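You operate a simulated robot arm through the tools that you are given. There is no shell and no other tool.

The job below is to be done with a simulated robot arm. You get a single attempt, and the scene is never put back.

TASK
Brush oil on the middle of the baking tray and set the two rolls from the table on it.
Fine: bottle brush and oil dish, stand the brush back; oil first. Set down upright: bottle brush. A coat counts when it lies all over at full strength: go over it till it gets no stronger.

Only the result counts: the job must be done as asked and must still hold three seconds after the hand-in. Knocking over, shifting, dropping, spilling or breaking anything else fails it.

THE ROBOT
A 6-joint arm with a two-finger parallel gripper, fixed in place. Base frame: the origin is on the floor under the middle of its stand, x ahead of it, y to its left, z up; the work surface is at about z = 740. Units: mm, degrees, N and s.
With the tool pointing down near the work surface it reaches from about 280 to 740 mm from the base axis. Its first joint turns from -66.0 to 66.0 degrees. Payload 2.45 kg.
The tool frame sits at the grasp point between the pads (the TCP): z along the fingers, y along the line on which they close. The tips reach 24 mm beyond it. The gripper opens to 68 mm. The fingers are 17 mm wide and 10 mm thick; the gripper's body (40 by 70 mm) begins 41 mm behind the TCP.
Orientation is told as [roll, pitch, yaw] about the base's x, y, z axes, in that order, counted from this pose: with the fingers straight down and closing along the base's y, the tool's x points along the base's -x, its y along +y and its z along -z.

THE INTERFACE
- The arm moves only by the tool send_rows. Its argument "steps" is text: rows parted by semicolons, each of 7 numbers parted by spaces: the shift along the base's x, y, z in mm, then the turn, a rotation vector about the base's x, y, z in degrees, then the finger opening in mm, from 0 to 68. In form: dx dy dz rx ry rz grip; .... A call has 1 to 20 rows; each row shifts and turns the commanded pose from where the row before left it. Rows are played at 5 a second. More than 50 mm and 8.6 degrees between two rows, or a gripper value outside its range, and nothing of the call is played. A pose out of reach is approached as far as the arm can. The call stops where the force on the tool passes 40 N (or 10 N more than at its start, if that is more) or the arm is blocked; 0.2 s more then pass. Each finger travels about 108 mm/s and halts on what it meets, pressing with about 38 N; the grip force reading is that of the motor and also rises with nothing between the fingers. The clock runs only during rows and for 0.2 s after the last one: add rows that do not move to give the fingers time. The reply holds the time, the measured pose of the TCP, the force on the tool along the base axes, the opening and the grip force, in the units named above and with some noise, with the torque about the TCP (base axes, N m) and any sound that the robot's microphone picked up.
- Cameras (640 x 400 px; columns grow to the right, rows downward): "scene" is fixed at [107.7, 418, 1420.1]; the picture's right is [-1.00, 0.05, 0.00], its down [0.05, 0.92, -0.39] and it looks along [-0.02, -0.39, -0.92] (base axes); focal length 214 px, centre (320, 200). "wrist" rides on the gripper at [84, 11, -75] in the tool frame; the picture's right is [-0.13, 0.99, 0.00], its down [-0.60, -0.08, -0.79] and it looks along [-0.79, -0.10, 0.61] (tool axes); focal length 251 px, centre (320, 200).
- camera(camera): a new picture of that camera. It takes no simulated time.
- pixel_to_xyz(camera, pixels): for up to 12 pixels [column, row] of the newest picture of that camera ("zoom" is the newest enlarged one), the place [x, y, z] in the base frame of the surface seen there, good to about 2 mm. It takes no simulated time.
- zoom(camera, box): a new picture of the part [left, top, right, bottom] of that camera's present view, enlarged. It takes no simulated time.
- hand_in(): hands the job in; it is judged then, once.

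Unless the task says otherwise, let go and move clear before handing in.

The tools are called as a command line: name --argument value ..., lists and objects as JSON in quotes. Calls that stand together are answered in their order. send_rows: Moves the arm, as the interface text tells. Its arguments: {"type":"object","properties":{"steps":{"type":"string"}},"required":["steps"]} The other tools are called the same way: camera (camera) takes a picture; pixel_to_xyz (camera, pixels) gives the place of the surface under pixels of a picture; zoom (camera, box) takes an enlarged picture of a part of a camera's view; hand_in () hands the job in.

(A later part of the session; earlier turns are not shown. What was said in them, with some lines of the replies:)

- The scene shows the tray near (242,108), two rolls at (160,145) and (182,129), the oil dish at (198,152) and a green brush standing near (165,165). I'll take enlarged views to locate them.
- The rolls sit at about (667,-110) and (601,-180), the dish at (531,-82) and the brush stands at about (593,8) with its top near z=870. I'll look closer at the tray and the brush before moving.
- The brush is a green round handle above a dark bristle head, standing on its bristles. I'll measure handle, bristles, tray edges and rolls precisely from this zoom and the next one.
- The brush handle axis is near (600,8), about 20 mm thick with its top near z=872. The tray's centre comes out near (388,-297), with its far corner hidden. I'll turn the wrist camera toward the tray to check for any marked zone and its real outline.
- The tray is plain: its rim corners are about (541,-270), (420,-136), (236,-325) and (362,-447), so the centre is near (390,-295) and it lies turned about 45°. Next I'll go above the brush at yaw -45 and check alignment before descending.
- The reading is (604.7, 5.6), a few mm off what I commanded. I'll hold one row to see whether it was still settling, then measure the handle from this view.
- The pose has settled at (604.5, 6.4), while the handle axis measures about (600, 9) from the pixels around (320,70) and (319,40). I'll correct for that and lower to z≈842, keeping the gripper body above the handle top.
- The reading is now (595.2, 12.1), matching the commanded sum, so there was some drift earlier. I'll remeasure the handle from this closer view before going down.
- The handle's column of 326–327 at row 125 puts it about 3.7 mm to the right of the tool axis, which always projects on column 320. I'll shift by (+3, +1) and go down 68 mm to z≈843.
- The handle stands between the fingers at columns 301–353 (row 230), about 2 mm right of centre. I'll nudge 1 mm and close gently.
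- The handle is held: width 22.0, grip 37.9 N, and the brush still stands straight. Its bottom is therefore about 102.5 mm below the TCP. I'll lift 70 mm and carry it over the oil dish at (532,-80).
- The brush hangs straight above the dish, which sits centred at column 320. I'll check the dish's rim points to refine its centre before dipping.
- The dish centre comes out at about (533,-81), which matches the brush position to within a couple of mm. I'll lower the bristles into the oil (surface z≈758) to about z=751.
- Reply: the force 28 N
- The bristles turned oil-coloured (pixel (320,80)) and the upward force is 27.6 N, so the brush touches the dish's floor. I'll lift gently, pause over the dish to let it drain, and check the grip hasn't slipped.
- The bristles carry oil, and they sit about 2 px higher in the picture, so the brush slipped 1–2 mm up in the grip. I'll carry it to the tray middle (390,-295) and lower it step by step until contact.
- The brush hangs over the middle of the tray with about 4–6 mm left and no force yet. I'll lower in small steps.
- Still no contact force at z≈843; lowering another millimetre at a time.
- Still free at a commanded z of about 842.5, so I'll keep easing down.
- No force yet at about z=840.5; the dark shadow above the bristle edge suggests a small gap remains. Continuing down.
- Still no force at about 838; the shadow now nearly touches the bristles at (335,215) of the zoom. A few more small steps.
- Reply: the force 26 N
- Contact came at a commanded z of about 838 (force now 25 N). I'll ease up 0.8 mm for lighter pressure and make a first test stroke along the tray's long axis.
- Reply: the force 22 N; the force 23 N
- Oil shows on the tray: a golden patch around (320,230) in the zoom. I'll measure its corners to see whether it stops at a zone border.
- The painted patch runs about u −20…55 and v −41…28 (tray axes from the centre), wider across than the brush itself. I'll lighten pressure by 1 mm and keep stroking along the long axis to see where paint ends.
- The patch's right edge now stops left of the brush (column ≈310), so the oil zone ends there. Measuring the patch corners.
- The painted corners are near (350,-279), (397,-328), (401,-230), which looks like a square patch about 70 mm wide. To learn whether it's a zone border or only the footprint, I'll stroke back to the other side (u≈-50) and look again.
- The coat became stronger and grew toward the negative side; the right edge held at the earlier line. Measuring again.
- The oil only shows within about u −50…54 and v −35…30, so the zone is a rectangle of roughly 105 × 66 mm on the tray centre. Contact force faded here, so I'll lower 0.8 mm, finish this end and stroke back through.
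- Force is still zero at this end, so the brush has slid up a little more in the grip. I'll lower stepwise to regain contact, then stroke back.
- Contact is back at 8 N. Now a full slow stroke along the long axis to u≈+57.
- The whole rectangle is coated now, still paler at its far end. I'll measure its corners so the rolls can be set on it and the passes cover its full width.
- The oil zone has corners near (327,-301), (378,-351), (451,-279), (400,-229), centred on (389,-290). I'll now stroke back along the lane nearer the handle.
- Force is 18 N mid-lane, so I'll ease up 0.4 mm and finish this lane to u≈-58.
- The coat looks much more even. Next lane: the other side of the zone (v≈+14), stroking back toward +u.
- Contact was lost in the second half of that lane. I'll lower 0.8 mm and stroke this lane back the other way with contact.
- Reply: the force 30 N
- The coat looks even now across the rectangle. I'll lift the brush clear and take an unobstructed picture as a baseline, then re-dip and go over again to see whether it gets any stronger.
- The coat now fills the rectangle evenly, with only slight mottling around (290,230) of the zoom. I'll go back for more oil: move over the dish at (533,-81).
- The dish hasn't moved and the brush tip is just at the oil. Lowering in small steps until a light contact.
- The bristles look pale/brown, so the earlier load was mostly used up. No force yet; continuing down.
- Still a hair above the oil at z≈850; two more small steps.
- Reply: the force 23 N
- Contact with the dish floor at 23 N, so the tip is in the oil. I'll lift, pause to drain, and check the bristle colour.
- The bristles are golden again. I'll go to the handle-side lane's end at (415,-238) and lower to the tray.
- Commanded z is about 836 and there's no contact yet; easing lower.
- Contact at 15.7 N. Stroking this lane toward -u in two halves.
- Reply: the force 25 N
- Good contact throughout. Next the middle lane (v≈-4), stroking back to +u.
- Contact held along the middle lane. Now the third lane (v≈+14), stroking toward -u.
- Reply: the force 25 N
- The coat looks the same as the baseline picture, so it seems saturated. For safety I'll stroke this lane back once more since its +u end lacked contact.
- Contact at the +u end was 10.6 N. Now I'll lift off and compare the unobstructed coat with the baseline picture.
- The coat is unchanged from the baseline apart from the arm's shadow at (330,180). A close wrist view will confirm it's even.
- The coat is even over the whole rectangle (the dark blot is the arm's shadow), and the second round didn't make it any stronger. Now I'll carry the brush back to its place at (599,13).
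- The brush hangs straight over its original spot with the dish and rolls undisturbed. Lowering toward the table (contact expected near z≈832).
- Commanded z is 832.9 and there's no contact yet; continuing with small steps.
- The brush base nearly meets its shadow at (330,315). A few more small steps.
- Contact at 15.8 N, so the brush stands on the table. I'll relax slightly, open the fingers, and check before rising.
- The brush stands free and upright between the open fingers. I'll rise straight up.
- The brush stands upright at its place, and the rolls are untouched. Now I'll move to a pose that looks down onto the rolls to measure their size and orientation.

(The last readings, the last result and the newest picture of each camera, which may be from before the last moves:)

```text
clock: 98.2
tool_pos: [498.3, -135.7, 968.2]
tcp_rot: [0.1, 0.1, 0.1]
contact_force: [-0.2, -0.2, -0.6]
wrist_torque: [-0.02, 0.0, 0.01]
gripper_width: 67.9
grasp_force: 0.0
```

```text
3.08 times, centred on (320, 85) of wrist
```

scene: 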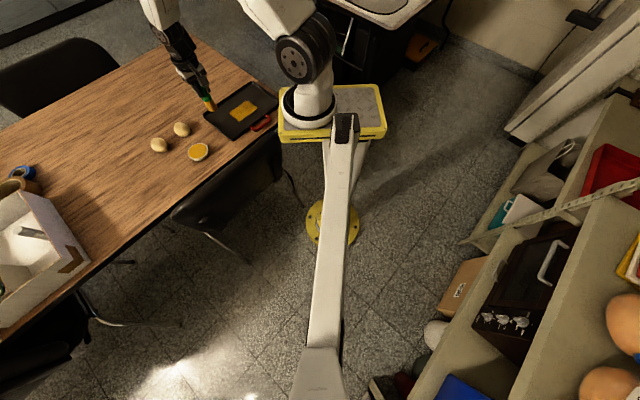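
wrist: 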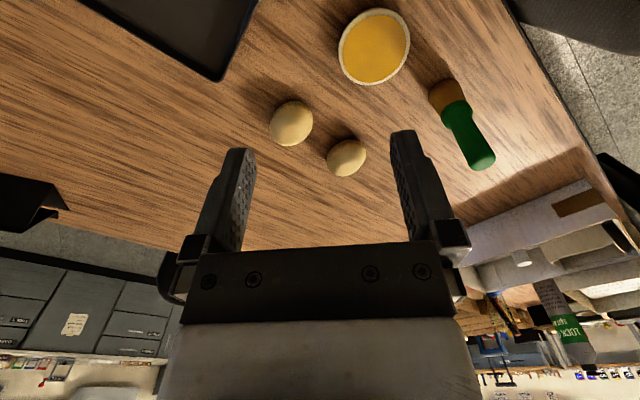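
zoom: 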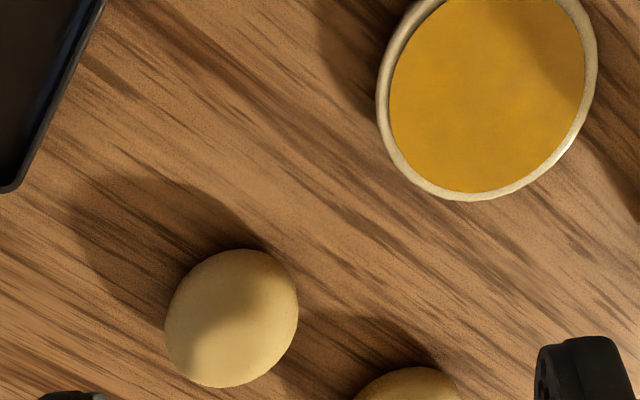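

Both rolls are visible at (291,123) and (347,157). I'll sample their surfaces to find extents.

pixel_to_xyz --camera "zoom" --pixels '[[168, 325], [178, 285], [205, 258], [240, 252], [272, 262], [292, 285], [296, 315], [280, 350], [250, 378], [215, 385], [185, 365], [231, 318]]'

zoom --camera "wrist" --box '[270, 90, 420, 190]'

```text
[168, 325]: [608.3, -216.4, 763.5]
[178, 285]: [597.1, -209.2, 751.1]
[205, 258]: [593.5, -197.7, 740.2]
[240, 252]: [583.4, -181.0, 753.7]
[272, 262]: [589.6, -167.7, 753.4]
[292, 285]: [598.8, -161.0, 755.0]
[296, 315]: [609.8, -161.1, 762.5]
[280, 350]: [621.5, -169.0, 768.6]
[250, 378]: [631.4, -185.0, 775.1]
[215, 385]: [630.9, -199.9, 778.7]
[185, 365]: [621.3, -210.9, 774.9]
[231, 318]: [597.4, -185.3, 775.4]
```

```text
4.00 times, centred on (345, 140) of wrist
```

zoom: 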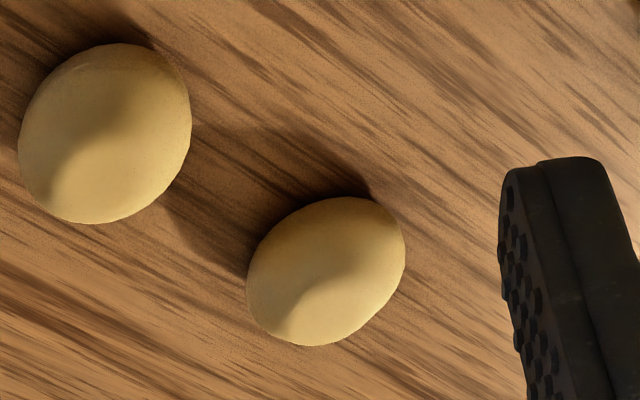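

From several views each roll is about 73 × 53 mm, ~38 mm high, with its long axis near -43° in the base frame. The centres come out near (611,-188) and (684,-117). I'll hover over the nearer roll at yaw -45, so the fingers close across its narrow side.

send_rows --steps "18.5 -8.2 -12 0 0 -7.5 68; 18.5 -8.2 -12 0 0 -7.5 68; 18.5 -8.2 -12 0 0 -7.5 68; 18.5 -8.2 -12 0 0 -7.5 68; 18.5 -8.2 -12 0 0 -7.5 68; 18.8 -7.9 -12 0 0 -7.3 68; 0 0 0 0 0 0 68; 0 0 0 0 0 0 68"

camera --camera "wrist"

zoom --camera "scene" --box '[130, 80, 230, 180]'

```text
clock: 100.0
tool_pos: [611.8, -188.4, 899.5]
tcp_rot: [-0.1, 0.0, -44.8]
contact_force: [-0.5, -0.3, 0.5]
wrist_torque: [0.0, -0.01, 0.01]
gripper_width: 68.0
grasp_force: 0.0
```

```text
taken
```

wrist: 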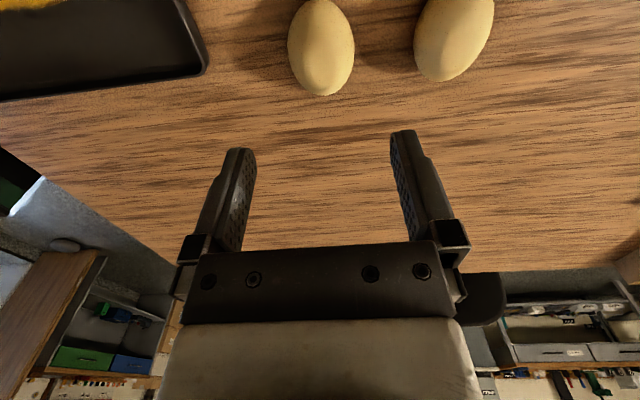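

```text
4.00 times, centred on (180, 130) of scene
```

zoom: 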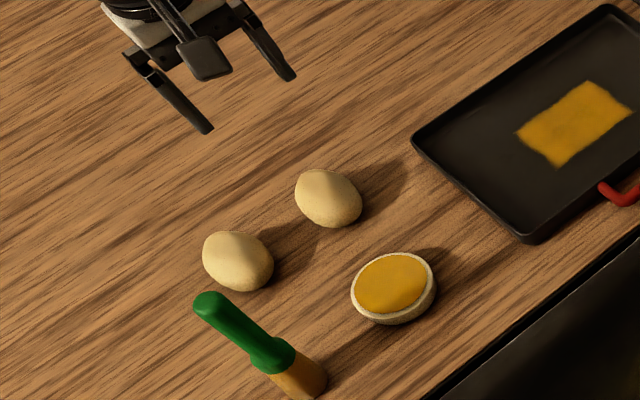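

The roll at (321,47) lies lengthwise in view, about 68 px ≈ 52 mm wide and centred on the tool axis at column 320. I'll descend to just above it and check again.

send_rows --steps "0 0 -25 0 0 0 68; 0 0 -25 0 0 0 68; 0 0 -20 0 0 0 68; 0 0 -15 0 0 0 68; 0 0 0 0 0 0 68"

camera --camera "wrist"

```text
clock: 101.2
tool_pos: [610.5, -188.8, 811.9]
tcp_rot: [0.1, -0.1, -44.8]
contact_force: [0.3, 0.5, 0.4]
wrist_torque: [0.02, 0.05, -0.01]
gripper_width: 68.0
grasp_force: 0.0
```

```text
taken
```

wrist: 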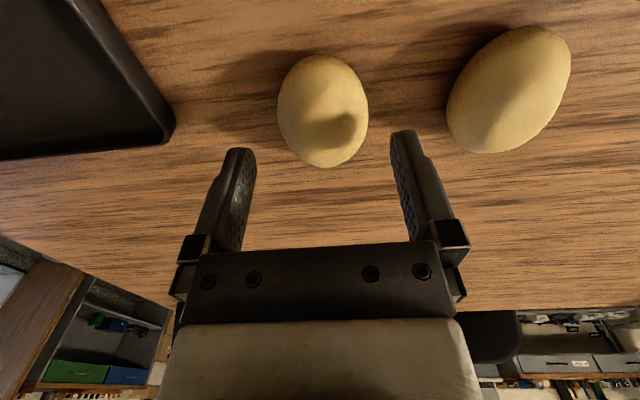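

The roll (columns 277–369, rows 54–168) is centred within 2 mm. I'll nudge 1.2 mm each way and lower to grasp height z≈768.

send_rows --steps "1.2 1.2 0 0 0 0 68; 0 0 -15 0 0 0 68; 0 0 -12 0 0 0 68; 0 0 -10 0 0 0 68; 0 0 -7 0 0 0 68; 0 0 0 0 0 0 68"

camera --camera "wrist"

zoom --camera "scene" --box '[150, 100, 210, 160]'

```text
clock: 102.6
tool_pos: [611.8, -187.1, 769.6]
tcp_rot: [0.0, 0.1, -44.7]
contact_force: [0.2, 0.6, 0.2]
wrist_torque: [0.03, 0.01, 0.01]
gripper_width: 68.1
grasp_force: 0.0
```

```text
taken
```

wrist: 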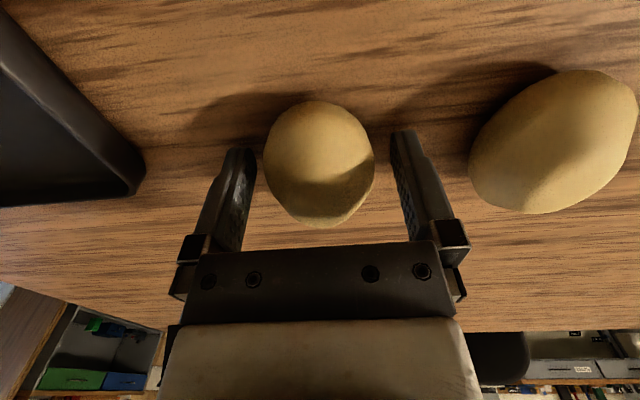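

```text
6.67 times, centred on (180, 130) of scene
```

zoom: 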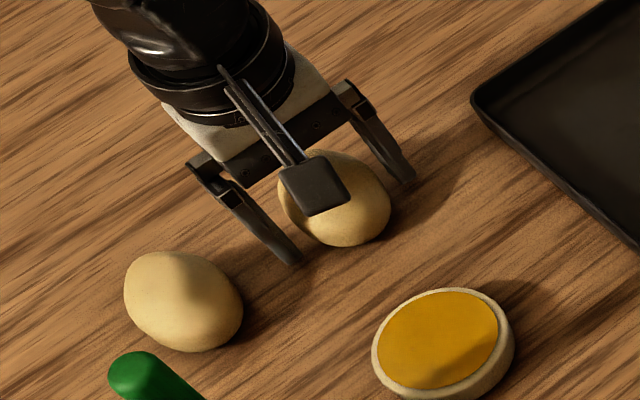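

The fingers straddle the roll cleanly. I'll close in steps and watch for contact.

send_rows --steps "0 0 0 0 0 0 60; 0 0 0 0 0 0 56; 0 0 0 0 0 0 53; 0 0 0 0 0 0 51; 0 0 0 0 0 0 51"

```text
clock: 103.8
tool_pos: [611.8, -187.1, 769.5]
tcp_rot: [0.0, -0.1, -44.8]
contact_force: [-0.5, 0.1, 0.2]
wrist_torque: [0.03, 0.03, 0.02]
gripper_width: 52.3
grasp_force: 19.7
```

The fingers hold the roll at 52.3 mm with 19.7 N. I'll lift slowly and check that it stays in the grip.

send_rows --steps "0 0 0 0 0 0 50.5; 0 0 4 0 0 0 50.5; 0 0 8 0 0 0 50.5; 0 0 15 0 0 0 50.5; 0 0 20 0 0 0 50.5; 0 0 25 0 0 0 50.5; 0 0 0 0 0 0 50.5"

camera --camera "wrist"

zoom --camera "scene" --box '[130, 80, 230, 180]'

```text
clock: 105.4
tool_pos: [612.9, -190.4, 840.1]
tcp_rot: [0.0, 0.0, -44.7]
contact_force: [0.0, 0.4, 0.3]
wrist_torque: [0.01, 0.01, -0.01]
gripper_width: 50.5
grasp_force: 0.0
```

```text
taken
```

wrist: 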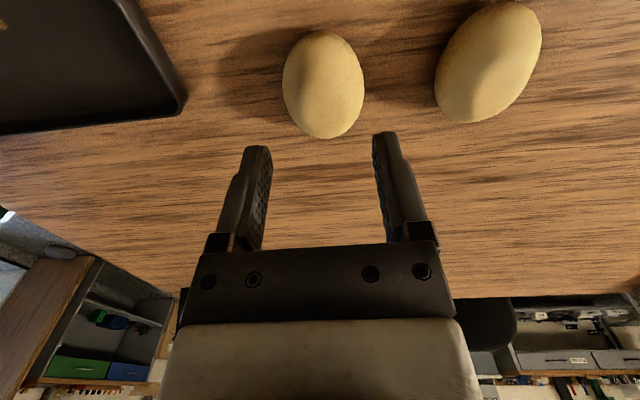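

```text
4.00 times, centred on (180, 130) of scene
```

zoom: 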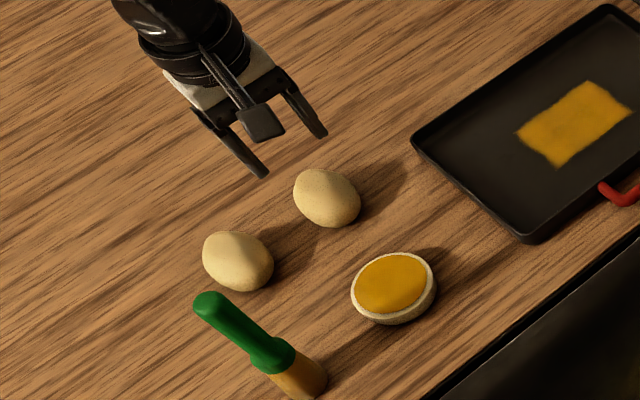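

The roll slipped out and still lies in place at (322,85); the grip was too light. I'll reopen, go back down slightly lower (z≈766), and close with full force.

send_rows --steps "0 0 0 0 0 0 68; 1 1 0 0 0 0 68; 0 0 -20 0 0 0 68; 0 0 -20 0 0 0 68; 0 0 -15 0 0 0 68; 0 0 -10 0 0 0 68; 0 0 -7 0 0 0 68; 0 0 -3 0 0 0 68; 0 0 0 0 0 0 68"

camera --camera "wrist"

zoom --camera "scene" --box '[150, 100, 210, 160]'

```text
clock: 107.4
tool_pos: [612.9, -187.6, 764.6]
tcp_rot: [0.0, 0.0, -44.8]
contact_force: [-0.5, 0.2, 0.3]
wrist_torque: [-0.02, -0.02, -0.03]
gripper_width: 68.1
grasp_force: 0.0
```

```text
taken
```

wrist: 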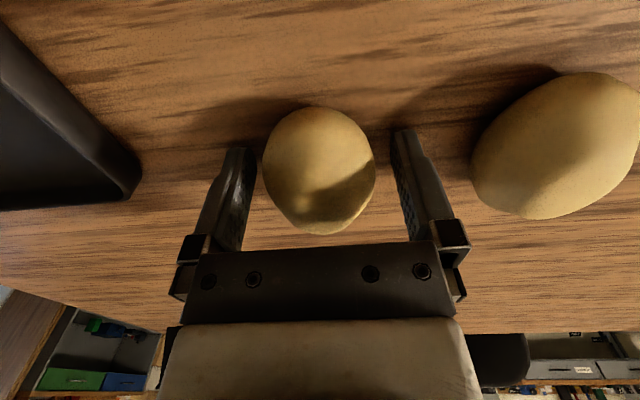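

```text
6.67 times, centred on (180, 130) of scene
```

zoom: 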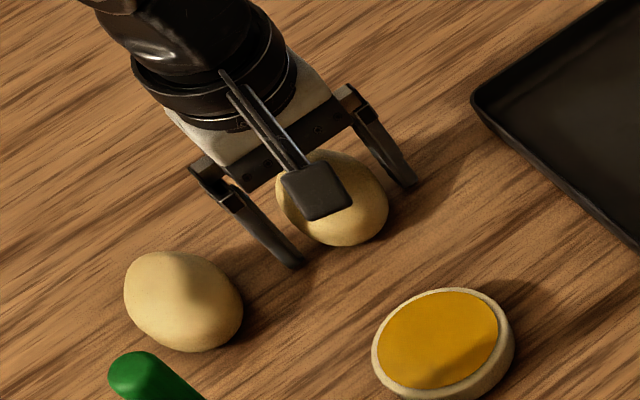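

Roll centred (rows 107–235 match the tool axis). Closing with more force now.

send_rows --steps "0 0 0 0 0 0 60; 0 0 0 0 0 0 55; 0 0 0 0 0 0 52; 0 0 0 0 0 0 48; 0 0 0 0 0 0 44; 0 0 0 0 0 0 44; 0 0 0 0 0 0 44"

camera --camera "wrist"

```text
clock: 109.0
tool_pos: [613.8, -186.5, 765.1]
tcp_rot: [0.0, 0.0, -44.7]
contact_force: [0.9, 0.5, 0.2]
wrist_torque: [0.03, 0.01, -0.02]
gripper_width: 51.3
grasp_force: 37.8
```

```text
taken
```

wrist: 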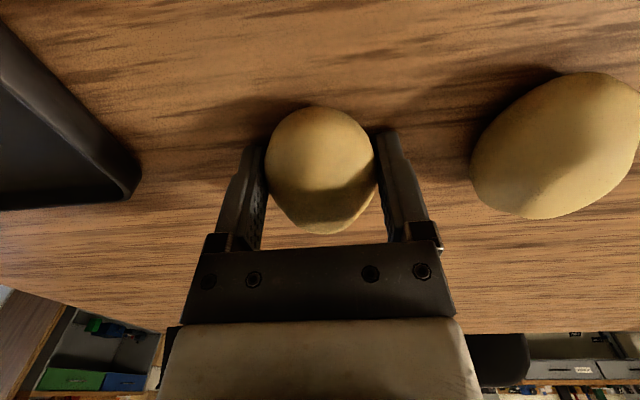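

Now held at 51.3 mm with 37.8 N. Lifting slowly by 15 mm to test the hold.

send_rows --steps "0 0 1 0 0 0 44; 0 0 2 0 0 0 44; 0 0 3 0 0 0 44; 0 0 4 0 0 0 44; 0 0 5 0 0 0 44; 0 0 0 0 0 0 44"

camera --camera "wrist"

zoom --camera "scene" --box '[150, 100, 210, 160]'

```text
clock: 110.4
tool_pos: [614.5, -185.8, 780.5]
tcp_rot: [0.0, -0.1, -44.8]
contact_force: [0.1, -0.5, 0.7]
wrist_torque: [-0.02, -0.03, 0.0]
gripper_width: 51.7
grasp_force: 38.1
```

```text
taken
```

wrist: 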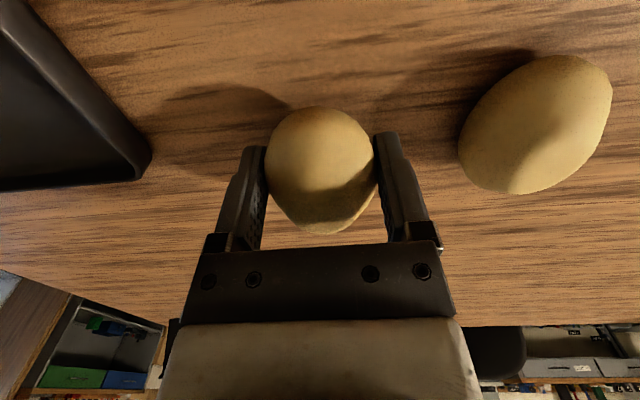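

```text
6.67 times, centred on (180, 130) of scene
```

zoom: 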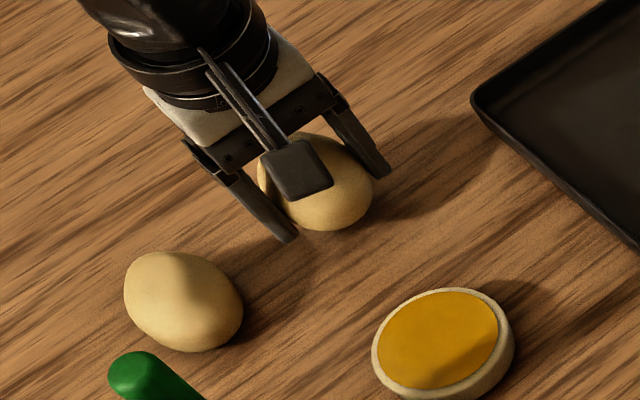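

The roll is off the table and firmly held. I'll lift it to z≈861 and carry it over the far half of the oiled zone at (364,-315).

send_rows --steps "0 0 15 0 0 0 44; 0 0 25 0 0 0 44; 0 0 25 0 0 0 44; 0 0 15 0 0 0 44; -20 -10.4 0 0 0 0 44; -28 -14.5 0 0 0 0 44; -28 -14.5 0 0 0 0 44; -28 -14.5 0 0 0 0 44; -28 -14.5 0 0 0 0 44; -28 -14.5 0 0 0 0 44; -28 -14.5 0 0 0 0 44; -28 -14.5 0 0 0 0 44; -20 -10.4 0 0 0 0 44; -12.9 -6.6 0 0 0 0 44; 0 0 0 0 0 0 44; 0 0 0 0 0 0 44"

camera --camera "wrist"

zoom --camera "scene" --box '[190, 60, 290, 150]'

```text
clock: 113.8
tool_pos: [363.4, -314.7, 860.6]
tcp_rot: [-0.1, 0.0, -44.8]
contact_force: [0.0, 1.2, -0.6]
wrist_torque: [-0.02, 0.03, 0.01]
gripper_width: 51.4
grasp_force: 37.5
```

```text
taken
```

wrist: 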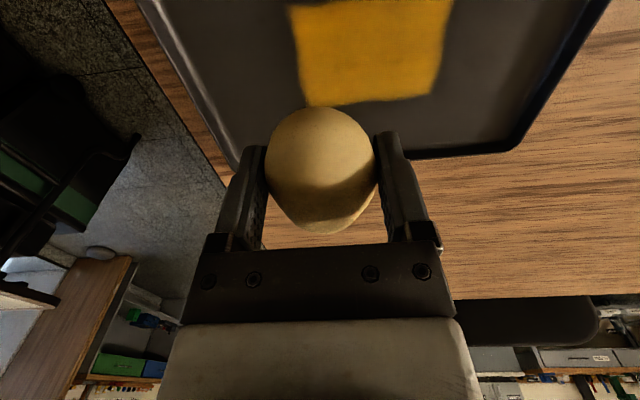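

```text
4.44 times, centred on (240, 105) of scene
```

zoom: 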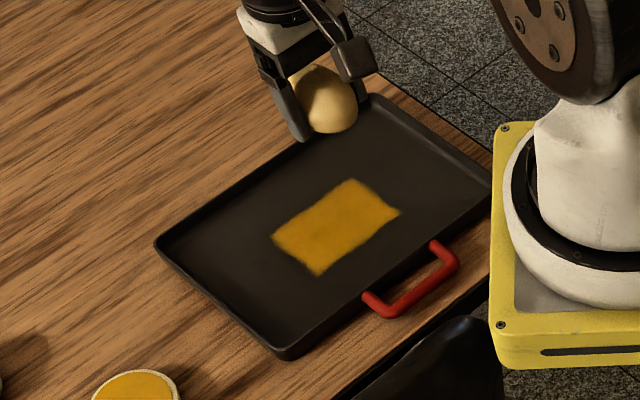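

The roll hangs over the far half of the zone: the zone's centre lies about 36 mm to the right (column 371), as planned. Lowering to just above the tray floor.

send_rows --steps "0 0 -25 0 0 0 44; 0 0 -25 0 0 0 44; 0 0 -18 0 0 0 44; 0 0 -10 0 0 0 44; 0 0 -6 0 0 0 44; 0 0 -4 0 0 0 44; 0 0 0 0 0 0 44"

send_rows --steps "0 0 -1.5 0 0 0 44; 0 0 0 0 0 0 44"

zoom --camera "scene" --box '[205, 70, 285, 140]'

```text
clock: 115.4
tool_pos: [364.5, -316.9, 773.2]
tcp_rot: [0.0, 0.0, -44.7]
contact_force: [0.8, -1.2, -0.3]
wrist_torque: [-0.01, 0.01, -0.01]
gripper_width: 51.3
grasp_force: 38.7
```

```text
clock: 116.0
tool_pos: [363.9, -316.4, 772.2]
tcp_rot: [0.0, 0.0, -44.8]
contact_force: [-0.6, 0.3, -0.8]
wrist_torque: [0.0, -0.01, -0.01]
gripper_width: 51.5
grasp_force: 37.9
```

```text
5.71 times, centred on (245, 105) of scene
```

zoom: 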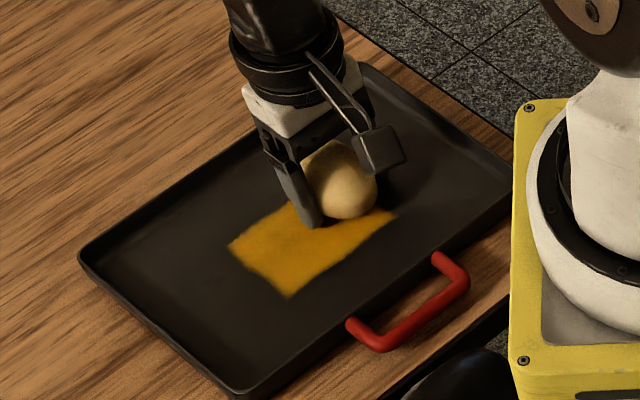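

No contact yet at z≈772; easing down by 1 mm.

send_rows --steps "0 0 -1 0 0 0 44; 0 0 0 0 0 0 44"

send_rows --steps "0 0 -1 0 0 0 44; 0 0 0 0 0 0 44"

send_rows --steps "0 0 -0.7 0 0 0 44; 0 0 0 0 0 0 44"

```text
clock: 116.6
tool_pos: [364.8, -316.3, 770.4]
tcp_rot: [0.0, 0.1, -44.8]
contact_force: [-0.5, -0.6, -0.4]
wrist_torque: [0.03, 0.04, 0.02]
gripper_width: 51.2
grasp_force: 37.6
```

```text
clock: 117.2
tool_pos: [363.4, -315.7, 769.7]
tcp_rot: [0.0, 0.0, -44.8]
contact_force: [-0.5, 5.6, 12.7]
wrist_torque: [0.07, -0.06, 0.04]
gripper_width: 51.5
grasp_force: 37.9
```

```text
clock: 117.8
tool_pos: [365.2, -315.7, 768.9]
tcp_rot: [0.0, -0.1, -44.8]
contact_force: [-2.3, 7.0, 29.0]
wrist_torque: [0.12, 0.0, 0.01]
gripper_width: 51.5
grasp_force: 37.9
```

The roll rests on the tray (29 N). I'll relax 0.7 mm, open, and rise.

send_rows --steps "0 0 0.7 0 0 0 44; 0 0 0 0 0 0 50; 0 0 0 0 0 0 54; 0 0 0 0 0 0 60; 0 0 0 0 0 0 66; 0 0 0 0 0 0 66"

camera --camera "wrist"

zoom --camera "scene" --box '[205, 70, 285, 140]'

```text
clock: 119.2
tool_pos: [364.6, -315.6, 768.8]
tcp_rot: [0.0, 0.0, -44.9]
contact_force: [0.5, 0.4, 0.3]
wrist_torque: [0.0, 0.0, -0.06]
gripper_width: 65.8
grasp_force: 0.0
```

```text
taken
```

wrist: 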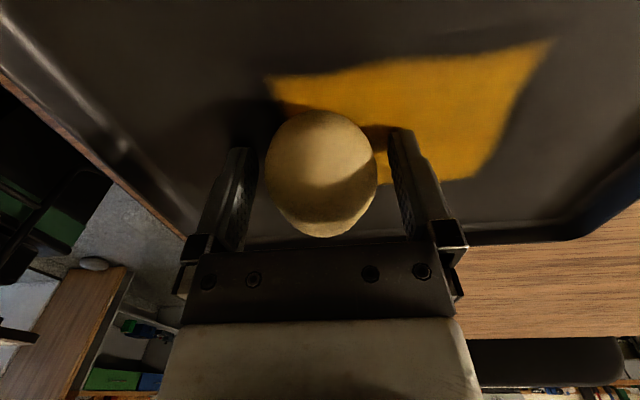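

```text
5.71 times, centred on (245, 105) of scene
```

zoom: 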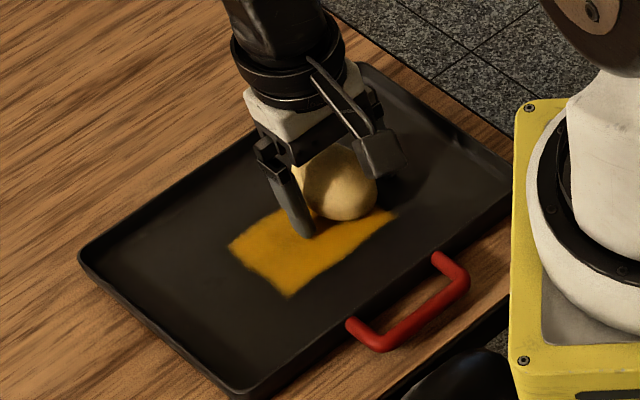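

The roll is free and sits still. Rising straight up.

send_rows --steps "0 0 5 0 0 0 68; 0 0 15 0 0 0 68; 0 0 25 0 0 0 68; 0 0 35 0 0 0 68; 0 0 40 0 0 0 68; 0 0 0 0 0 0 68"

camera --camera "wrist"

zoom --camera "scene" --box '[205, 70, 285, 140]'

```text
clock: 120.6
tool_pos: [367.8, -319.4, 888.5]
tcp_rot: [0.1, 0.1, -44.8]
contact_force: [-1.1, 0.2, -0.2]
wrist_torque: [-0.01, 0.01, 0.01]
gripper_width: 68.1
grasp_force: 0.1
```

```text
taken
```

wrist: 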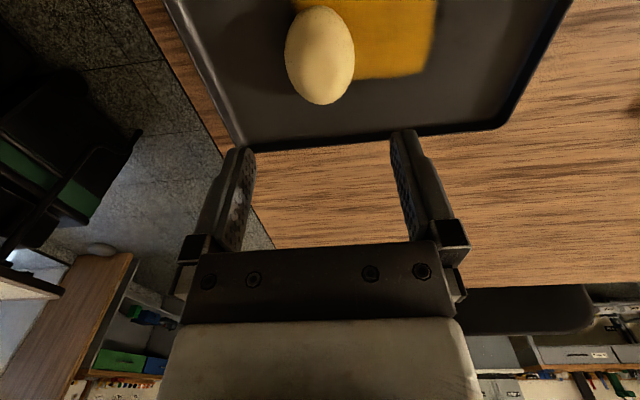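

```text
5.71 times, centred on (245, 105) of scene
```

zoom: 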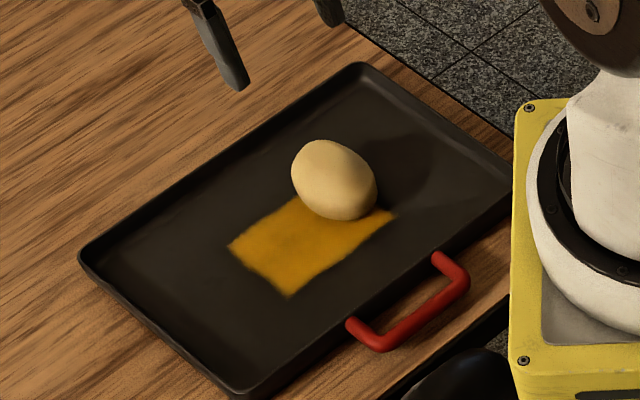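

The first roll lies stably on the oiled tray at (335,180) of the zoom. Now I'll hover over the second roll at about (684,-117).

send_rows --steps "20 12 0 0 0 0 68; 35 22 0 0 0 0 68; 35 22 0 0 0 0 68; 35 22 0 0 0 0 68; 35 22 0 0 0 0 68; 35 22 0 0 0 0 68; 35 22 0 0 0 0 68; 35 22 0 0 0 0 68; 30 18 0 0 0 0 68; 24.7 13.7 0 0 0 0 68; 0 0 0 0 0 0 68; 0 0 0 0 0 0 68"

camera --camera "wrist"

zoom --camera "scene" --box '[120, 90, 220, 190]'

```text
clock: 123.2
tool_pos: [683.6, -118.0, 889.8]
tcp_rot: [0.0, 0.0, -44.8]
contact_force: [-0.8, 0.8, 0.5]
wrist_torque: [0.02, 0.02, 0.02]
gripper_width: 68.0
grasp_force: 0.0
```

```text
taken
```

wrist: 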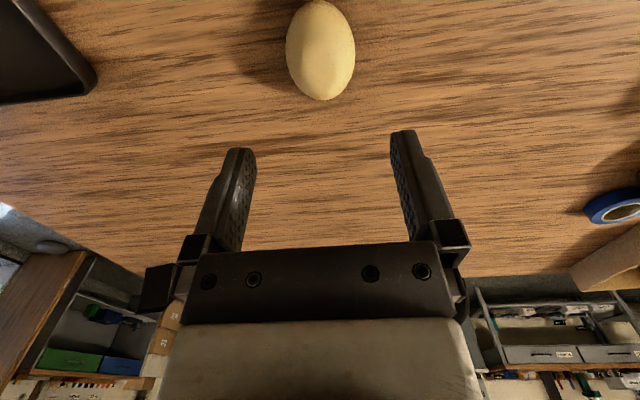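

```text
4.00 times, centred on (170, 140) of scene
```

zoom: 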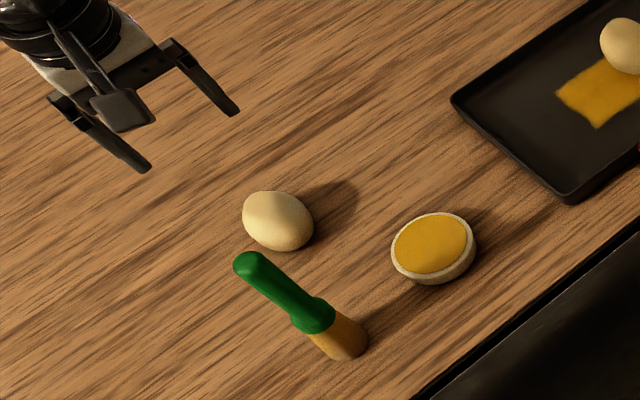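

The second roll is centred at column 320 and lies lengthwise; the brush is well clear. Descending to z≈813 to recheck.

send_rows --steps "0 0 -25 0 0 0 68; 0 0 -25 0 0 0 68; 0 0 -17 0 0 0 68; 0 0 -10 0 0 0 68; 0 0 0 0 0 0 68; 0 0 0 0 0 0 68"

camera --camera "wrist"

zoom --camera "scene" --box '[120, 90, 220, 190]'

```text
clock: 124.6
tool_pos: [684.8, -117.5, 811.2]
tcp_rot: [0.0, 0.0, -44.8]
contact_force: [0.1, -0.2, -0.3]
wrist_torque: [0.03, 0.0, 0.0]
gripper_width: 68.1
grasp_force: 0.1
```

```text
taken
```

wrist: 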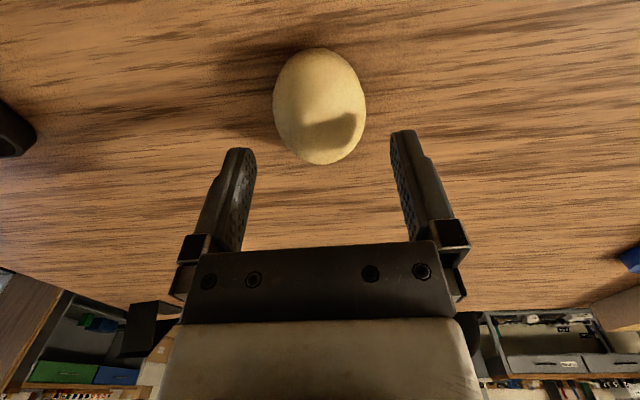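

```text
4.00 times, centred on (170, 140) of scene
```

zoom: 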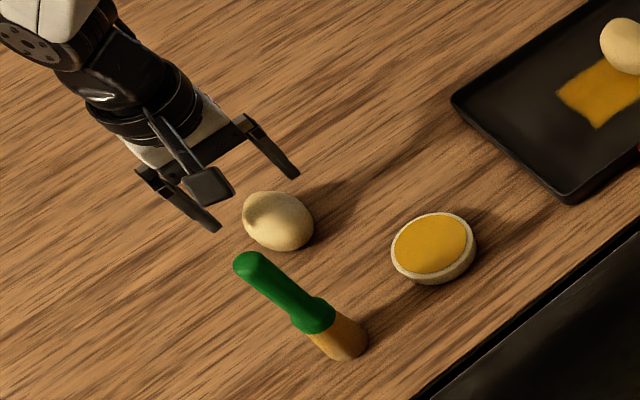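

The roll (columns 273–366, rows 47–164) sits about 4 mm toward the camera from the tool axis. I'll shift (-2.8,+2.8) and lower to grasp height.

send_rows --steps "-2.8 2.8 0 0 0 0 68; 0 0 -15 0 0 0 68; 0 0 -12 0 0 0 68; 0 0 -10 0 0 0 68; 0 0 -6 0 0 0 68; 0 0 -3.5 0 0 0 68; 0 0 0 0 0 0 68"

camera --camera "wrist"

zoom --camera "scene" --box '[120, 90, 220, 190]'

```text
clock: 126.2
tool_pos: [681.7, -114.3, 764.1]
tcp_rot: [0.0, -0.1, -44.8]
contact_force: [-0.6, 0.3, -0.5]
wrist_torque: [0.01, 0.02, -0.01]
gripper_width: 68.1
grasp_force: 0.1
```

```text
taken
```

wrist: 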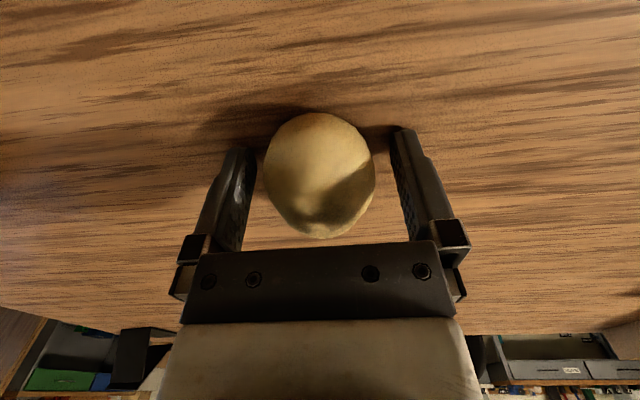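

```text
4.00 times, centred on (170, 140) of scene
```

zoom: 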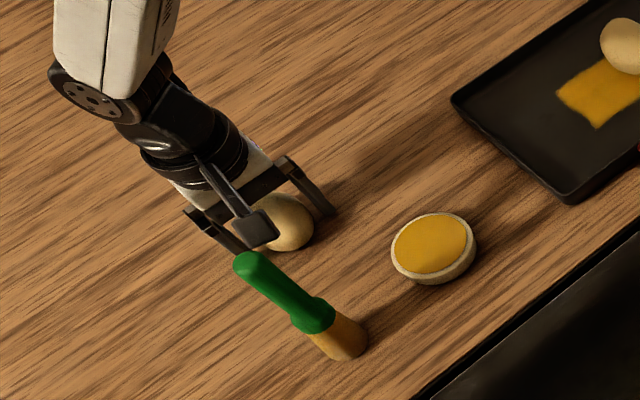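

The fingers straddle the second roll with even gaps, and the brush remains clear. Closing with full force.

send_rows --steps "0 0 0 0 0 0 60; 0 0 0 0 0 0 55; 0 0 0 0 0 0 52; 0 0 0 0 0 0 48; 0 0 0 0 0 0 44; 0 0 0 0 0 0 44; 0 0 0 0 0 0 44"

send_rows --steps "0 0 1 0 0 0 44; 0 0 2 0 0 0 44; 0 0 3 0 0 0 44; 0 0 4 0 0 0 44; 0 0 5 0 0 0 44; 0 0 0 0 0 0 44"

camera --camera "wrist"

zoom --camera "scene" --box '[120, 90, 220, 190]'

```text
clock: 127.8
tool_pos: [680.9, -112.8, 764.4]
tcp_rot: [0.0, 0.1, -44.9]
contact_force: [-0.4, 0.5, -1.0]
wrist_torque: [0.04, 0.02, 0.03]
gripper_width: 51.9
grasp_force: 38.0
```

```text
clock: 129.2
tool_pos: [680.6, -115.1, 781.4]
tcp_rot: [0.0, 0.1, -44.8]
contact_force: [-0.5, -0.3, -0.9]
wrist_torque: [-0.02, 0.01, 0.01]
gripper_width: 51.9
grasp_force: 37.9
```

```text
taken
```

wrist: 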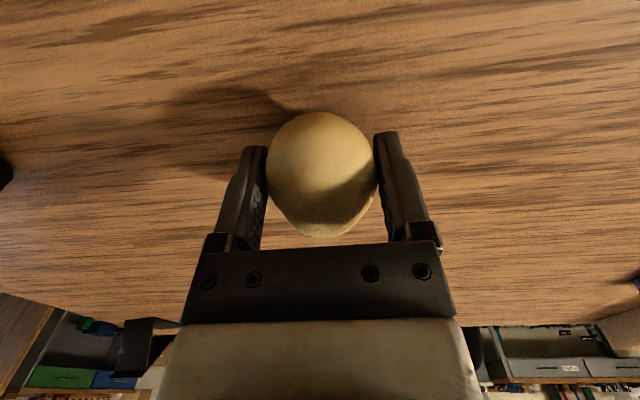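

```text
4.00 times, centred on (170, 140) of scene
```

zoom: 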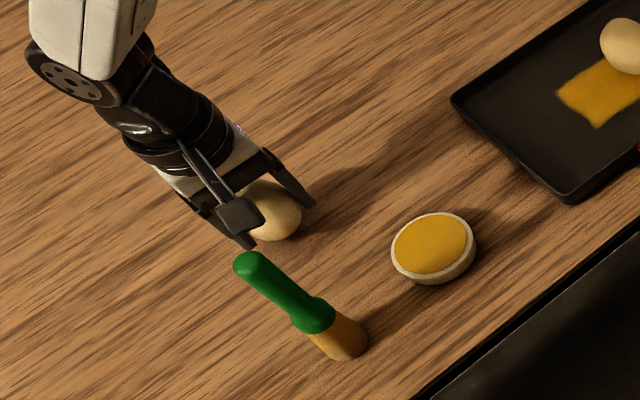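

The second roll is lifted and firmly held. I'll raise it and carry it over the near half of the oiled zone at (416,-263), leaving room for the finger beside the first roll.

send_rows --steps "0 0 15 0 0 0 44; 0 0 25 0 0 0 44; 0 0 25 0 0 0 44; 0 0 15 0 0 0 44; -20 -11.2 0 0 0 0 44; -28 -15.7 0 0 0 0 44; -28 -15.7 0 0 0 0 44; -28 -15.7 0 0 0 0 44; -28 -15.7 0 0 0 0 44; -28 -15.7 0 0 0 0 44; -28 -15.7 0 0 0 0 44; -28 -15.7 0 0 0 0 44; -22 -12.4 0 0 0 0 44; -18 -10.1 0 0 0 0 44; -9.3 -5.3 0 0 0 0 44; 0 0 0 0 0 0 44; 0 0 0 0 0 0 44"

camera --camera "wrist"

zoom --camera "scene" --box '[190, 60, 290, 150]'

```text
clock: 132.8
tool_pos: [419.5, -263.6, 861.5]
tcp_rot: [0.0, 0.0, -44.8]
contact_force: [1.8, -1.0, -0.5]
wrist_torque: [0.02, 0.01, -0.02]
gripper_width: 52.0
grasp_force: 37.9
```

```text
taken
```

wrist: 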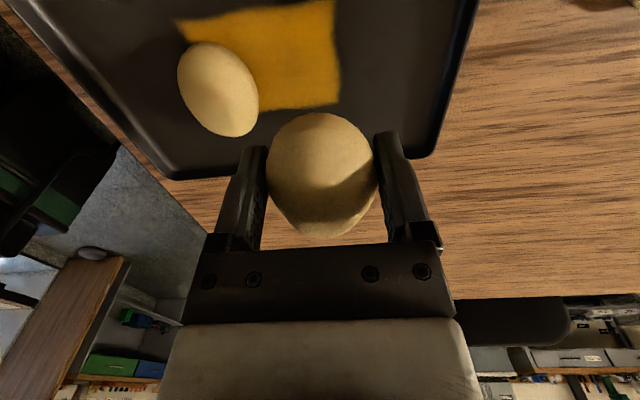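

```text
4.44 times, centred on (240, 105) of scene
```

zoom: 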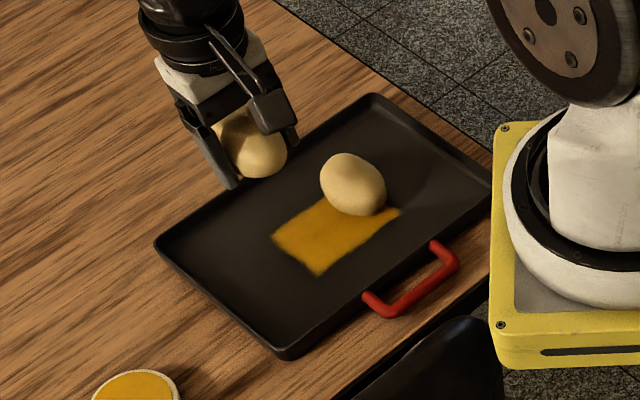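

The first roll lies 73 mm to the left of the tool axis (pixel (219,90)), leaving room for the finger, and the zone's right edge is 13 mm to the right. Lowering the second roll.

send_rows --steps "0 0 -25 0 0 0 44; 0 0 -25 0 0 0 44; 0 0 -18 0 0 0 44; 0 0 0 0 0 0 44"

camera --camera "wrist"

zoom --camera "scene" --box '[205, 70, 285, 140]'

```text
clock: 133.8
tool_pos: [418.4, -263.5, 792.1]
tcp_rot: [-0.1, 0.0, -44.7]
contact_force: [-0.1, -0.8, -1.2]
wrist_torque: [0.0, 0.0, -0.01]
gripper_width: 51.9
grasp_force: 38.4
```

```text
taken
```

wrist: 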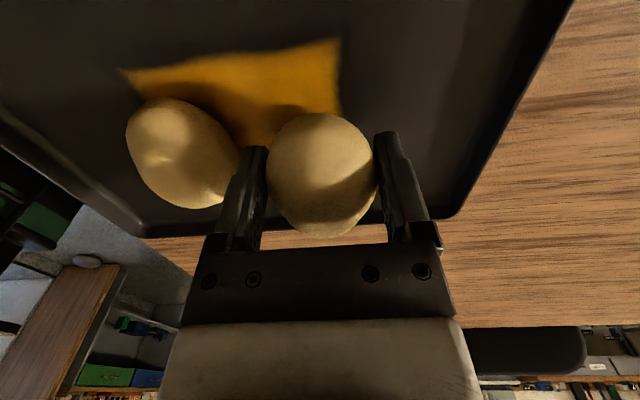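

```text
5.71 times, centred on (245, 105) of scene
```

zoom: 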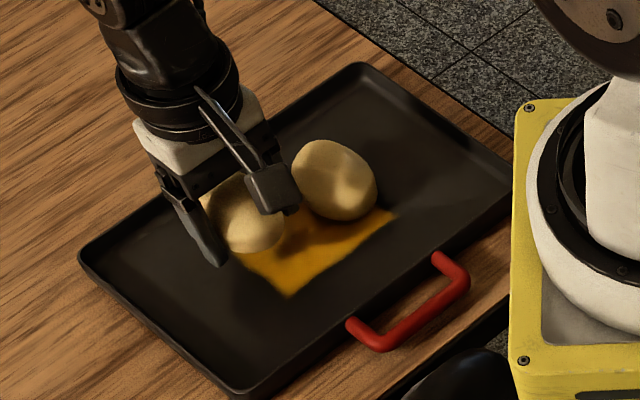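

The left finger passes the first roll with about 5 mm to spare (finger edge (245,150) against roll edge (238,150)). I'll shift 3 mm away from it and continue down.

send_rows --steps "2.1 2.1 0 0 0 0 44; 0 0 -8 0 0 0 44; 0 0 -6 0 0 0 44; 0 0 -4 0 0 0 44; 0 0 -2 0 0 0 44; 0 0 0 0 0 0 44"

camera --camera "wrist"

zoom --camera "scene" --box '[215, 80, 275, 130]'

```text
clock: 135.2
tool_pos: [419.3, -260.5, 772.2]
tcp_rot: [0.0, 0.1, -44.8]
contact_force: [0.8, -0.4, -0.6]
wrist_torque: [0.02, 0.0, 0.0]
gripper_width: 51.7
grasp_force: 37.7
```

```text
taken
```

wrist: 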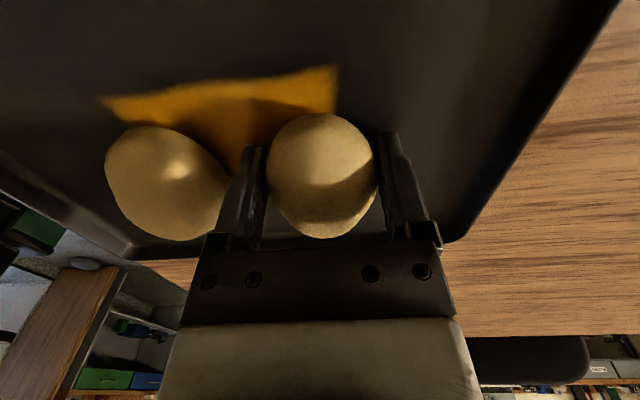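

```text
8.00 times, centred on (245, 105) of scene
```

zoom: 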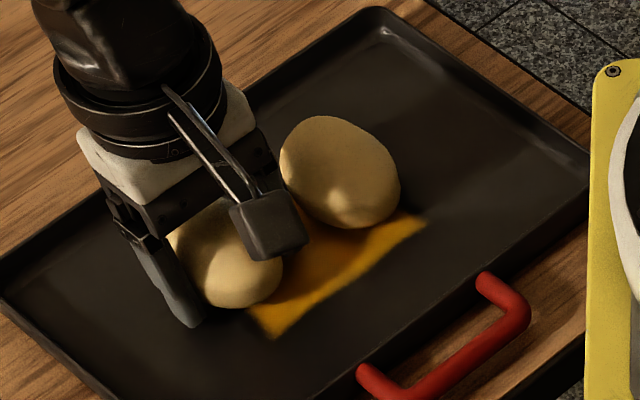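

No side contact (forces below 1 N). Easing down to the tray floor.

send_rows --steps "0 0 -1.5 0 0 0 44; 0 0 -1 0 0 0 44; 0 0 0 0 0 0 44"

send_rows --steps "0 0 -0.8 0 0 0 44; 0 0 0 0 0 0 44"

send_rows --steps "0 0 -0.7 0 0 0 44; 0 0 0 0 0 0 44"

```text
clock: 136.0
tool_pos: [416.7, -260.9, 769.7]
tcp_rot: [0.1, 0.0, -44.8]
contact_force: [0.4, 1.2, -0.9]
wrist_torque: [0.02, 0.0, 0.02]
gripper_width: 51.7
grasp_force: 38.0
```

```text
clock: 136.6
tool_pos: [417.7, -261.3, 768.5]
tcp_rot: [-0.1, 0.0, -44.7]
contact_force: [-0.7, 0.5, -0.4]
wrist_torque: [0.02, -0.03, 0.01]
gripper_width: 51.8
grasp_force: 37.5
```

```text
clock: 137.2
tool_pos: [418.0, -261.2, 770.1]
tcp_rot: [-0.1, 0.0, -44.7]
contact_force: [0.0, 0.2, -0.7]
wrist_torque: [-0.03, 0.03, 0.0]
gripper_width: 51.8
grasp_force: 37.4
```

Commanded z is 769.3, and contact is expected near 768.8. One more step or two.

send_rows --steps "0 0 -0.6 0 0 0 44; 0 0 0 0 0 0 44"

send_rows --steps "0 0 -0.5 0 0 0 44; 0 0 0 0 0 0 44"

```text
clock: 137.8
tool_pos: [418.6, -261.8, 767.6]
tcp_rot: [0.0, 0.1, -44.7]
contact_force: [0.3, -0.9, -0.6]
wrist_torque: [0.0, 0.01, -0.02]
gripper_width: 51.8
grasp_force: 38.5
```

```text
clock: 138.4
tool_pos: [418.0, -260.7, 768.0]
tcp_rot: [0.0, -0.1, -44.8]
contact_force: [0.1, 1.8, 6.5]
wrist_torque: [0.01, -0.03, 0.0]
gripper_width: 51.9
grasp_force: 38.2
```

Light contact (6.5 N). Opening just enough to free it, so the finger stays clear of the first roll.

send_rows --steps "0 0 0 0 0 0 50; 0 0 0 0 0 0 53; 0 0 0 0 0 0 56; 0 0 0 0 0 0 58; 0 0 0 0 0 0 58"

camera --camera "wrist"

zoom --camera "scene" --box '[215, 80, 275, 130]'

```text
clock: 139.6
tool_pos: [416.6, -260.5, 768.6]
tcp_rot: [0.1, 0.0, -44.8]
contact_force: [-0.2, -0.2, 3.6]
wrist_torque: [0.03, -0.01, -0.02]
gripper_width: 56.6
grasp_force: 0.1
```

```text
taken
```

wrist: 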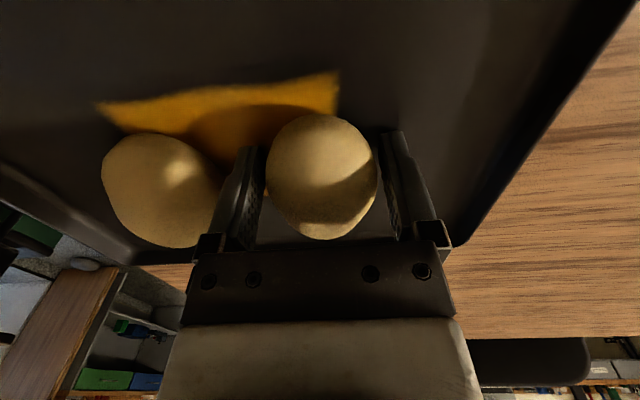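

```text
8.00 times, centred on (245, 105) of scene
```

zoom: 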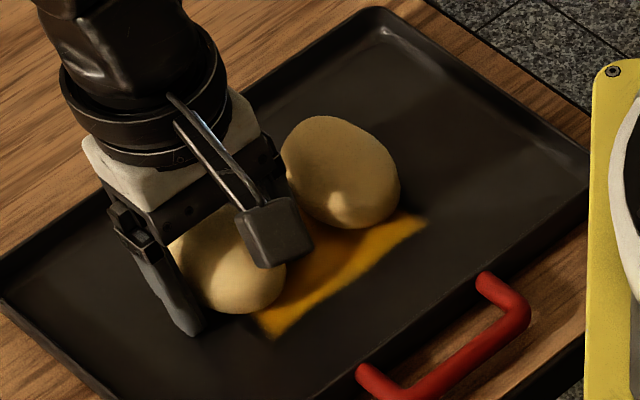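

The roll is released (width 56.6). There's a residual 3.6 N upward, so I'll rise slowly and check that neither roll is dragged.

send_rows --steps "0 0 1 0 0 0 57; 0 0 2 0 0 0 57; 0 0 0 0 0 0 57"

camera --camera "wrist"

zoom --camera "scene" --box '[215, 80, 275, 130]'

```text
clock: 140.4
tool_pos: [417.6, -261.5, 770.6]
tcp_rot: [0.0, 0.0, -44.8]
contact_force: [-0.3, 0.2, -0.7]
wrist_torque: [0.03, 0.0, -0.02]
gripper_width: 57.0
grasp_force: 0.1
```

```text
taken
```

wrist: 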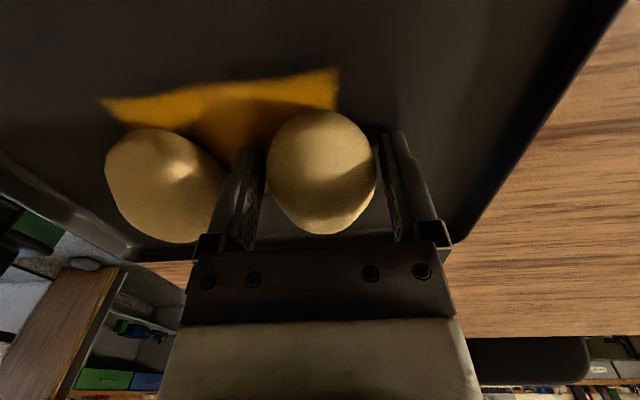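

```text
8.00 times, centred on (245, 105) of scene
```

zoom: 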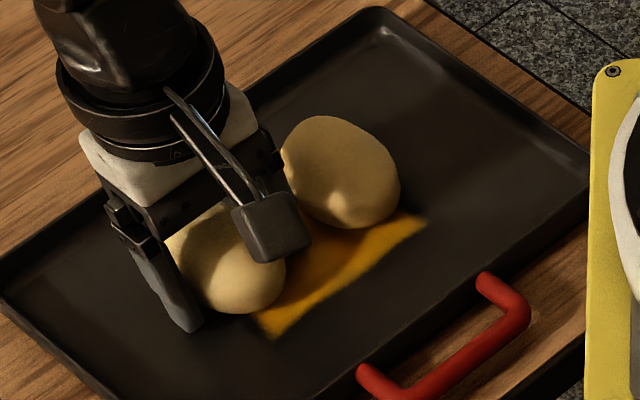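

The force is gone and both rolls stay put. Rising the rest of the way.

send_rows --steps "0 0 4 0 0 0 57; 0 0 8 0 0 0 57; 0 0 12 0 0 0 57; 0 0 20 0 0 0 57; 0 0 30 0 0 0 57; 0 0 40 0 0 0 57; 0 0 40 0 0 0 57; 0 0 0 0 0 0 60"

camera --camera "wrist"

zoom --camera "scene" --box '[205, 70, 285, 140]'

```text
clock: 142.2
tool_pos: [420.7, -262.6, 926.4]
tcp_rot: [0.2, 0.0, -44.8]
contact_force: [-0.6, -0.2, -0.2]
wrist_torque: [0.02, 0.01, -0.03]
gripper_width: 59.9
grasp_force: 0.1
```

```text
taken
```

wrist: 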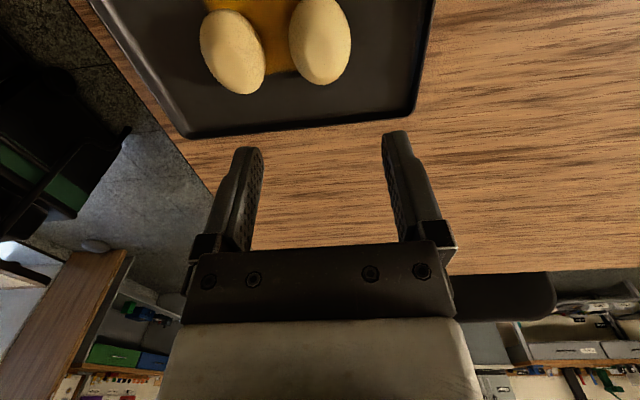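

```text
5.71 times, centred on (245, 105) of scene
```

zoom: 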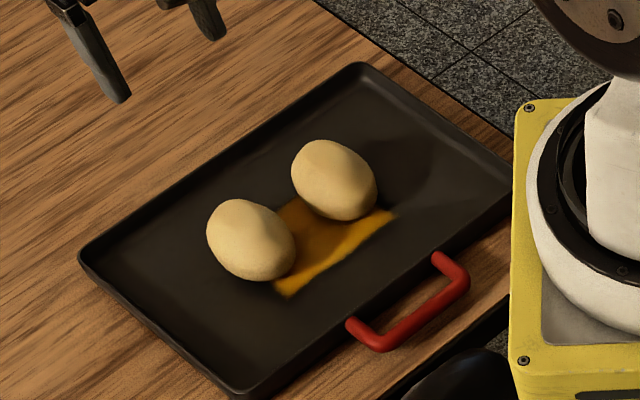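

Both rolls rest on the oiled middle of the tray, seen at (250,240) and (333,180) of the zoom. I'll back off upward and check the whole table before handing in.

send_rows --steps "0 0 40 0 0 0 60; 0 0 40 0 0 0 60; 0 0 40 0 0 0 60; 0 20 20 0 0 0 60; 0 20 0 0 0 0 60; 0 0 0 0 0 0 60; 0 0 0 0 0 0 60; 0 0 0 0 0 0 60"

camera --camera "scene"

zoom --camera "scene" --box '[130, 70, 290, 190]'

camera --camera "wrist"

```text
clock: 144.0
tool_pos: [418.4, -222.2, 1063.2]
tcp_rot: [0.0, -0.1, -44.8]
contact_force: [-0.6, -0.7, 1.2]
wrist_torque: [-0.01, -0.02, -0.02]
gripper_width: 59.8
grasp_force: 0.2
```

```text
taken
```

scene: 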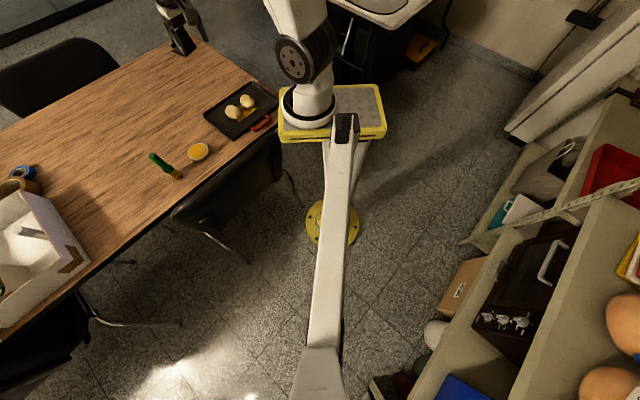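

```text
3.33 times, centred on (210, 130) of scene
```

zoom: 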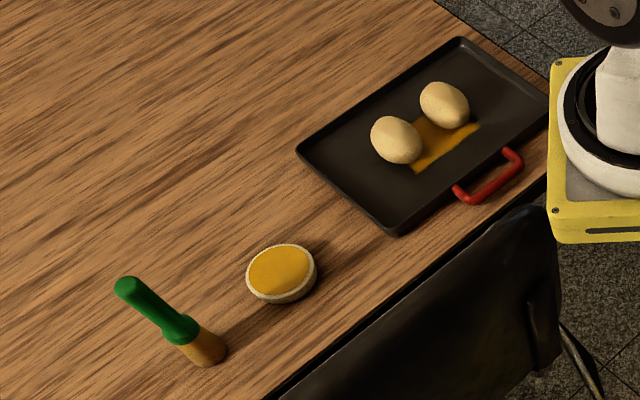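

```text
taken
```

wrist: 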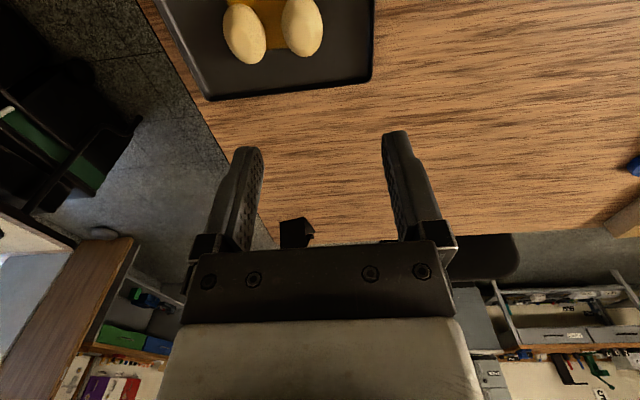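

In the final picture the tray, dish at (281,273) and brush at (165,325) are all where they started, with the brush upright. Both rolls sit still on the oiled middle at (396,139) and (444,105), and the gripper is empty and well clear, so I'm handing in.

hand_in

```text
The job is handed in.
```

The job is handed in: the middle of the tray is oiled and both rolls sit on it. The brush is back upright where it started, and the oil dish and tray haven't moved. I haven't seen the judge's result.

- **Oil:** It took only in a rectangle of about 104 × 72 mm on the tray's centre. I covered that in overlapping lanes, re-dipped the brush and went over it again. The second round made no visible difference, so I took the coat as full strength; I judged that by eye from the pictures.
- **Rolls:** The first grip on one roll was too light and slipped off without moving it. I re-gripped it with more force. Both rolls are centred within the oiled area and stayed still after release, though each overhangs its end by roughly 10–15 mm.
- **Brush:** It slid about 10 mm up in the gripper while I was dipping and brushing. I lowered it until it rested on the table before letting go.
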